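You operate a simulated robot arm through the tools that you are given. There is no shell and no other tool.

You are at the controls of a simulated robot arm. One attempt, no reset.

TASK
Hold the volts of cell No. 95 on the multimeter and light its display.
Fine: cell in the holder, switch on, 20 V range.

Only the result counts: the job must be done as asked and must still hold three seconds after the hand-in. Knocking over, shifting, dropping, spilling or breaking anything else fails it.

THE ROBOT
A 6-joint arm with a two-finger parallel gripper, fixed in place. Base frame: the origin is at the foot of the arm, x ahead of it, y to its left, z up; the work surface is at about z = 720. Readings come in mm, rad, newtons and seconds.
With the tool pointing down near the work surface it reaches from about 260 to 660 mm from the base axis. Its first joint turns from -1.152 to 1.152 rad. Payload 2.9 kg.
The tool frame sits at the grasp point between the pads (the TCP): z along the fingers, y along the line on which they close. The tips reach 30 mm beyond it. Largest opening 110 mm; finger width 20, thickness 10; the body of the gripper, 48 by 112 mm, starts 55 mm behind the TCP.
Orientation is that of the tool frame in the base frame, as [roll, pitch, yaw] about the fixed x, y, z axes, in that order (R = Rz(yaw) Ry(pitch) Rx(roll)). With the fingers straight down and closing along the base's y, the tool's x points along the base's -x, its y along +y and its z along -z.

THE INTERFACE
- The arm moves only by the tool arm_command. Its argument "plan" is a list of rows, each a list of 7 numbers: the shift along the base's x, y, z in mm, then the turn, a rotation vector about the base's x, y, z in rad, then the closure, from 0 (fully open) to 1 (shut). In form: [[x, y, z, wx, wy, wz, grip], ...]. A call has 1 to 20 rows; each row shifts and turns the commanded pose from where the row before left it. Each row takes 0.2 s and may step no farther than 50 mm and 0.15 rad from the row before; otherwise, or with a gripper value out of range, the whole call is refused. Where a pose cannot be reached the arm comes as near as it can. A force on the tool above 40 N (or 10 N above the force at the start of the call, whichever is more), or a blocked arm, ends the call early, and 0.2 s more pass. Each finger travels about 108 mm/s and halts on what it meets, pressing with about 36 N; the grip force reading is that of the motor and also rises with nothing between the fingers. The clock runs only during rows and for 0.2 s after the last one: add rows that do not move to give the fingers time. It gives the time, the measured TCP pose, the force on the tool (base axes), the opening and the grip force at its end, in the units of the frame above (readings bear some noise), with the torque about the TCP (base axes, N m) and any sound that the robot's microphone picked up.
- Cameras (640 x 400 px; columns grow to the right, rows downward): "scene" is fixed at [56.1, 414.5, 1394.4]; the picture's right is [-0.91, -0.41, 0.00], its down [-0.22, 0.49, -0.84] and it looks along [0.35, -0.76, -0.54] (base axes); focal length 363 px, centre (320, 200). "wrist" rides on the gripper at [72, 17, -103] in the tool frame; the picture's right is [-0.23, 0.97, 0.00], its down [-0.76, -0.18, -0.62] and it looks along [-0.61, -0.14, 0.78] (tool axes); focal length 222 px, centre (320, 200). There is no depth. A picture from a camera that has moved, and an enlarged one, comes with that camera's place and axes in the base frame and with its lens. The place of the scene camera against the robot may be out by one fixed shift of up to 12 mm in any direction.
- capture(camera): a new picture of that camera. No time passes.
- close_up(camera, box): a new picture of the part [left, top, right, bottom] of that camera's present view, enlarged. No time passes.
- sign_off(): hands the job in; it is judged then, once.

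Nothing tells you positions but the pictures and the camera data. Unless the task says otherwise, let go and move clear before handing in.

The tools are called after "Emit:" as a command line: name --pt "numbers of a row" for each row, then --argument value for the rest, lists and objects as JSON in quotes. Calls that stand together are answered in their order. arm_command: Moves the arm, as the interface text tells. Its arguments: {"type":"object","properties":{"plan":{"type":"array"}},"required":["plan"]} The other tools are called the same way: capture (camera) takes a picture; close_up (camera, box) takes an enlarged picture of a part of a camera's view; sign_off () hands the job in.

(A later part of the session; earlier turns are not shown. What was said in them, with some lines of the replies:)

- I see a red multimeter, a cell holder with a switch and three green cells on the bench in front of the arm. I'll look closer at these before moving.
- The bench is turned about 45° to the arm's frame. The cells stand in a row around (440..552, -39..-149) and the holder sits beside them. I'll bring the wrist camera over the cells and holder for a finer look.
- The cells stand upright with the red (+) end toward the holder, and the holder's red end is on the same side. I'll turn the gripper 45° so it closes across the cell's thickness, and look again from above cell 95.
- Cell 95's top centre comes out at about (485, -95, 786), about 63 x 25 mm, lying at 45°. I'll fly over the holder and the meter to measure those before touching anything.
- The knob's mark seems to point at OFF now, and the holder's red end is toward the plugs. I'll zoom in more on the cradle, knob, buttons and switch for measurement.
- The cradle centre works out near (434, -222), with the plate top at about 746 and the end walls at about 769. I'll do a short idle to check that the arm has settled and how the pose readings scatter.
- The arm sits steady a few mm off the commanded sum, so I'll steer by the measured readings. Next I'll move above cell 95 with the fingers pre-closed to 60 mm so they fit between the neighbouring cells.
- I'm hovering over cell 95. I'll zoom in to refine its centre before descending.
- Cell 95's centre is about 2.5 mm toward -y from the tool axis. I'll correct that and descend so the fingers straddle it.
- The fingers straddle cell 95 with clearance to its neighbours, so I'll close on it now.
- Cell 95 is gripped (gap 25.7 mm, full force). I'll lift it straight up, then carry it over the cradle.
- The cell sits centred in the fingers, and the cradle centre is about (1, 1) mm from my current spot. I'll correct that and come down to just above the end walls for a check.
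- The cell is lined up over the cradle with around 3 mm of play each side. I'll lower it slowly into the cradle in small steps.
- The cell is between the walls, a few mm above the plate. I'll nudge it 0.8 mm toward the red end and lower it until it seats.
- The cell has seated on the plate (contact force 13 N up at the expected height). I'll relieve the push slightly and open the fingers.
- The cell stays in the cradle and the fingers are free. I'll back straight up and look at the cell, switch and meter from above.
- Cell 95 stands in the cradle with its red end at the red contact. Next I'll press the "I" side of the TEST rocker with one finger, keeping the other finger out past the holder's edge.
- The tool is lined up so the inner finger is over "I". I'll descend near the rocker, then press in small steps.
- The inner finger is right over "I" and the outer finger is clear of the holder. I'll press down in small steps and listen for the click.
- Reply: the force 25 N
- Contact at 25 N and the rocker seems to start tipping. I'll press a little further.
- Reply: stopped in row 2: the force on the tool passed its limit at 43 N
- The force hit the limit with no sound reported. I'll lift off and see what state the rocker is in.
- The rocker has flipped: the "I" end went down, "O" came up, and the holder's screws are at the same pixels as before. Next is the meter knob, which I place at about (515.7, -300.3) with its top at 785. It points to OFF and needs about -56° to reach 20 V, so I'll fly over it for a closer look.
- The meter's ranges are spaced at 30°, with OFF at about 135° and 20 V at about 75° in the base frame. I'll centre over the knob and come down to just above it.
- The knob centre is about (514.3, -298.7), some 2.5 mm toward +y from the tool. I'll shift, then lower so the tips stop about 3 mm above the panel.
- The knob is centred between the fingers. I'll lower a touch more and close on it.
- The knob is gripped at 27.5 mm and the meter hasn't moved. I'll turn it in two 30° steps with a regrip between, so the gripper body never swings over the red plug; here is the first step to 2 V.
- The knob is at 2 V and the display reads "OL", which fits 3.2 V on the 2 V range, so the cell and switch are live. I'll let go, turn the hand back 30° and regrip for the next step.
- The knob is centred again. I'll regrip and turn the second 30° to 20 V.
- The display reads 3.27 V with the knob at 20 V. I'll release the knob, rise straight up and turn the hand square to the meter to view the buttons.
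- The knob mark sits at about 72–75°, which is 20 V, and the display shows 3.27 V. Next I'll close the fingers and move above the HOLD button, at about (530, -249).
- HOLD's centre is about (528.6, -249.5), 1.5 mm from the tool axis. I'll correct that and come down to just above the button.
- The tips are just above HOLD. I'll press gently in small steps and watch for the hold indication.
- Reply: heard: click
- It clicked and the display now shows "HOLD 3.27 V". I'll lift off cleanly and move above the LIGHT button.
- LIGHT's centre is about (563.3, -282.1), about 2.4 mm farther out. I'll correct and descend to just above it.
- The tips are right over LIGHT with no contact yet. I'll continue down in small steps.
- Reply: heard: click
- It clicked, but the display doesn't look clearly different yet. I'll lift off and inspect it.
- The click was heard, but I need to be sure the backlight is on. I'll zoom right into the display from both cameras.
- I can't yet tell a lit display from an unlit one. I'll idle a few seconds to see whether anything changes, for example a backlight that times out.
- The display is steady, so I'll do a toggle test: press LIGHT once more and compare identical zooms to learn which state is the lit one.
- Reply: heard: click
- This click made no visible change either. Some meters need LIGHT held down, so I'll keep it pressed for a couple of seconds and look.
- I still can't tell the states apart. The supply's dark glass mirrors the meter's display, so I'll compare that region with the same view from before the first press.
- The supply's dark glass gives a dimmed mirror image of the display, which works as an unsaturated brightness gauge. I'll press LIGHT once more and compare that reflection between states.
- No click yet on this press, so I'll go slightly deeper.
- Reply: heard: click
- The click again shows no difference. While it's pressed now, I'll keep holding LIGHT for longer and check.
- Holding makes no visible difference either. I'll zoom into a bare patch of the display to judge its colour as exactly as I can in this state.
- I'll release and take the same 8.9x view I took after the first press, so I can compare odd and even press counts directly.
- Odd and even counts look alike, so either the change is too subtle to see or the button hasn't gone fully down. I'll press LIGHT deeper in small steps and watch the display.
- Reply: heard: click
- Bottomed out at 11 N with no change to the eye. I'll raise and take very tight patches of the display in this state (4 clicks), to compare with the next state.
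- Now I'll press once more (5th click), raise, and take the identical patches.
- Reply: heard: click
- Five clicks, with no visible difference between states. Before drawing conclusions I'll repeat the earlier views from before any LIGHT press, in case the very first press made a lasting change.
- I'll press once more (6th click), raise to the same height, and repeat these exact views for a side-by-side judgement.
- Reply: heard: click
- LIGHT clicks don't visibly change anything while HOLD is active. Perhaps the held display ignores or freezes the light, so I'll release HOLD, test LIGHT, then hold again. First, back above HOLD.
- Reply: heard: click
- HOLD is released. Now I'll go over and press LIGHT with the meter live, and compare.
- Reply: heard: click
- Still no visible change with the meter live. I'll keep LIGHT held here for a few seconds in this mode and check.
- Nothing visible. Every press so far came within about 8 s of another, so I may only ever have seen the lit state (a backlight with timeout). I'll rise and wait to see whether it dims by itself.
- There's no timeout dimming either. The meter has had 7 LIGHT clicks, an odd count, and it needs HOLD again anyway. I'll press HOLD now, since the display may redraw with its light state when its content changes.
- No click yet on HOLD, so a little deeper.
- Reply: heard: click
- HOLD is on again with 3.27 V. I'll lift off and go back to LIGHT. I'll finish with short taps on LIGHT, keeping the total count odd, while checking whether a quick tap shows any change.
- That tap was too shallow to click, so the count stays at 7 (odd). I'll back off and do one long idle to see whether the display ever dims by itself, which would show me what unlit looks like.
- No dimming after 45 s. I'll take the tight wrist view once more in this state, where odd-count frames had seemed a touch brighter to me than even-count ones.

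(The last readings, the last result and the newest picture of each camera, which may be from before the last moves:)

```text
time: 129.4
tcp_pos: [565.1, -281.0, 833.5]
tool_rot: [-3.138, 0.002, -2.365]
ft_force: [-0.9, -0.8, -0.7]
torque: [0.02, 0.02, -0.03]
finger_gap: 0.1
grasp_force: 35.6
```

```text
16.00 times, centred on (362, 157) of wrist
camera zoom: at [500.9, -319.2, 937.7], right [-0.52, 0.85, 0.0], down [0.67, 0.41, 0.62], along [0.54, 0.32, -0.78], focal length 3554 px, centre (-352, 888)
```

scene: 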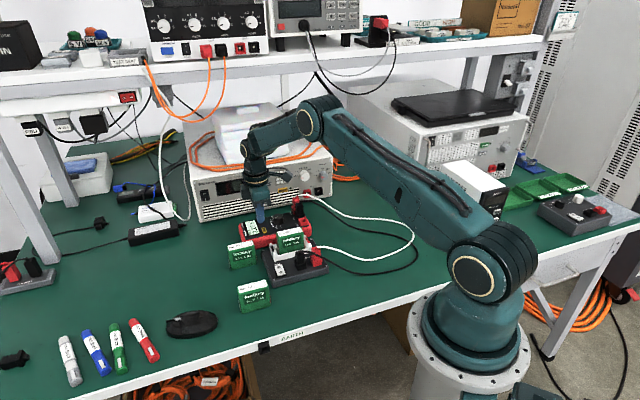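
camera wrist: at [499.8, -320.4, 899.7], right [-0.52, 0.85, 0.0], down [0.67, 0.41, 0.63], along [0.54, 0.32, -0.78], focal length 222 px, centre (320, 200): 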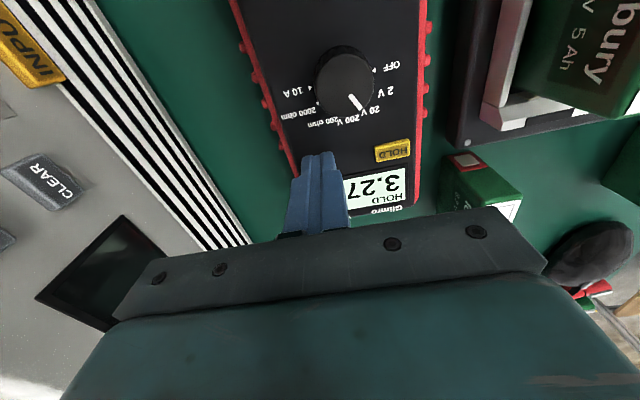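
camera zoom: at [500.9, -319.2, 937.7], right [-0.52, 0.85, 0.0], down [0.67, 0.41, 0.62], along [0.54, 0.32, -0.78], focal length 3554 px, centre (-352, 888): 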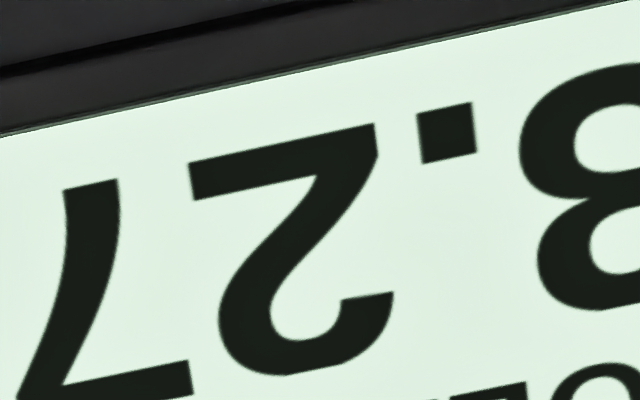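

The states can't be told apart by eye. HOLD is latched at 3.27 V on the 20 V range and LIGHT has been clicked an odd number of times, so it should be on. I'll retreat up and toward the base and do a final check.

Emit:
arm_command --pt "0 0 25 0 0 0 1" --pt "0 0 30 0 0 0 1" --pt "0 0 30 0 0 0 1" --pt "-25 18 20 0 0 0 0.8" --pt "-30 22 15 0 0 0 0.6" --pt "-30 22 10 0 0 0 0.6" --pt "-30 22 10 0 0 0 0.6" --pt "-30 22 10 0 0 0 0.6" --pt "0 0 0 0 0 0 0.6" --pt "0 0 0 0 0 0 0.6"

Emit:
capture --camera "scene"

Emit:
close_up --camera "scene" --box '[220, 190, 340, 310]'

Emit:
close_up --camera "scene" --box '[242, 216, 266, 238]'

Emit:
capture --camera "wrist"

```text
time: 131.6
tcp_pos: [419.1, -172.5, 982.8]
tool_rot: [-3.136, 0.002, -2.366]
ft_force: [0.3, -0.6, 0.3]
torque: [0.01, 0.0, 0.0]
finger_gap: 44.4
grasp_force: 0.0
```

```text
taken
```

scene: 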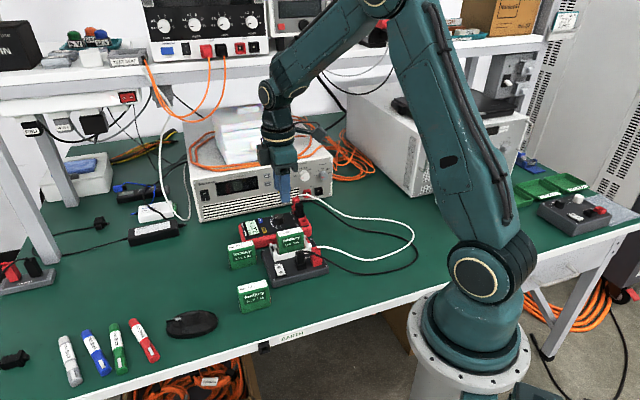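

```text
3.33 times, centred on (280, 250) of scene
camera zoom: at [56.1, 414.6, 1394.4], right [-0.91, -0.41, 0.0], down [-0.22, 0.49, -0.84], along [0.35, -0.76, -0.54], focal length 1210 px, centre (453, 33)
```

zoom: 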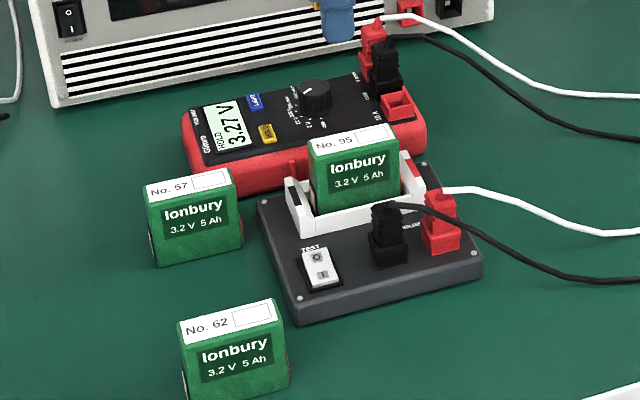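

```text
16.00 times, centred on (254, 227) of scene
camera zoom: at [56.1, 414.6, 1394.4], right [-0.91, -0.41, 0.0], down [-0.22, 0.49, -0.84], along [0.35, -0.76, -0.54], focal length 5808 px, centre (1376, -232)
```

zoom: 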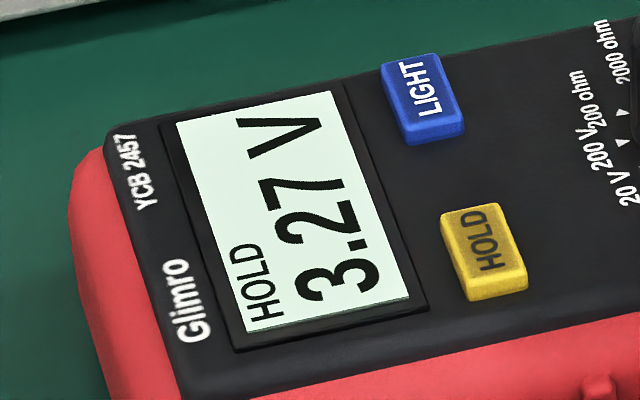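

```text
taken
camera wrist: at [355.7, -211.8, 1086.8], right [-0.52, 0.85, 0.0], down [0.67, 0.41, 0.63], along [0.54, 0.32, -0.78], focal length 222 px, centre (320, 200)
```

wrist: 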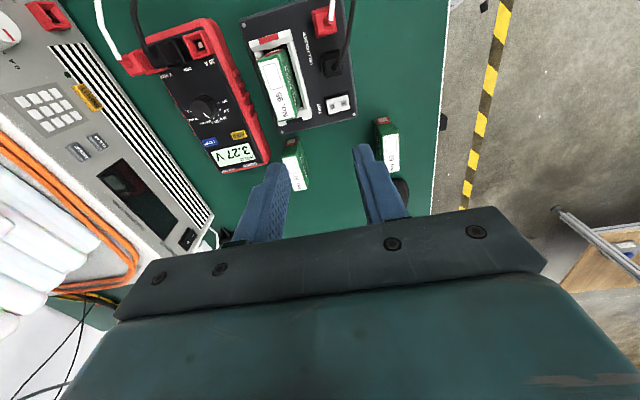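

Emit:
sign_off

```text
The job is handed in.
```

I handed the job in with 3.27 V from cell No. 95 held on the meter. **I could not confirm that the display light is on.**

- **Cell and switch:** Cell 95 is in the holder with its red end at the red contact. The TEST switch is on: the rocker flipped to "I", and the meter reads the cell.
- **Range and hold:** The meter is on the 20 V range. The display showed "HOLD 3.27 V" in the last picture before hand-in.
- **Light:** LIGHT clicked every time I pressed it fully, but the display never looked any different between presses. I tried short presses, long presses, pressing it to the bottom, and pressing with HOLD off. It also didn't dim when I left it alone for about 45 seconds. I left it after seven clicks, an odd number. If each click switches the light on or off and it started off, it is on now.
- **Other things on the bench:** The other two cells and the holder look where they were. The meter may have shifted by about 1 mm when I turned its knob. The gripper was up and clear at hand-in.

While testing LIGHT I turned HOLD off once and then back on. The value held now was taken on that second press, and it is again 3.27 V.
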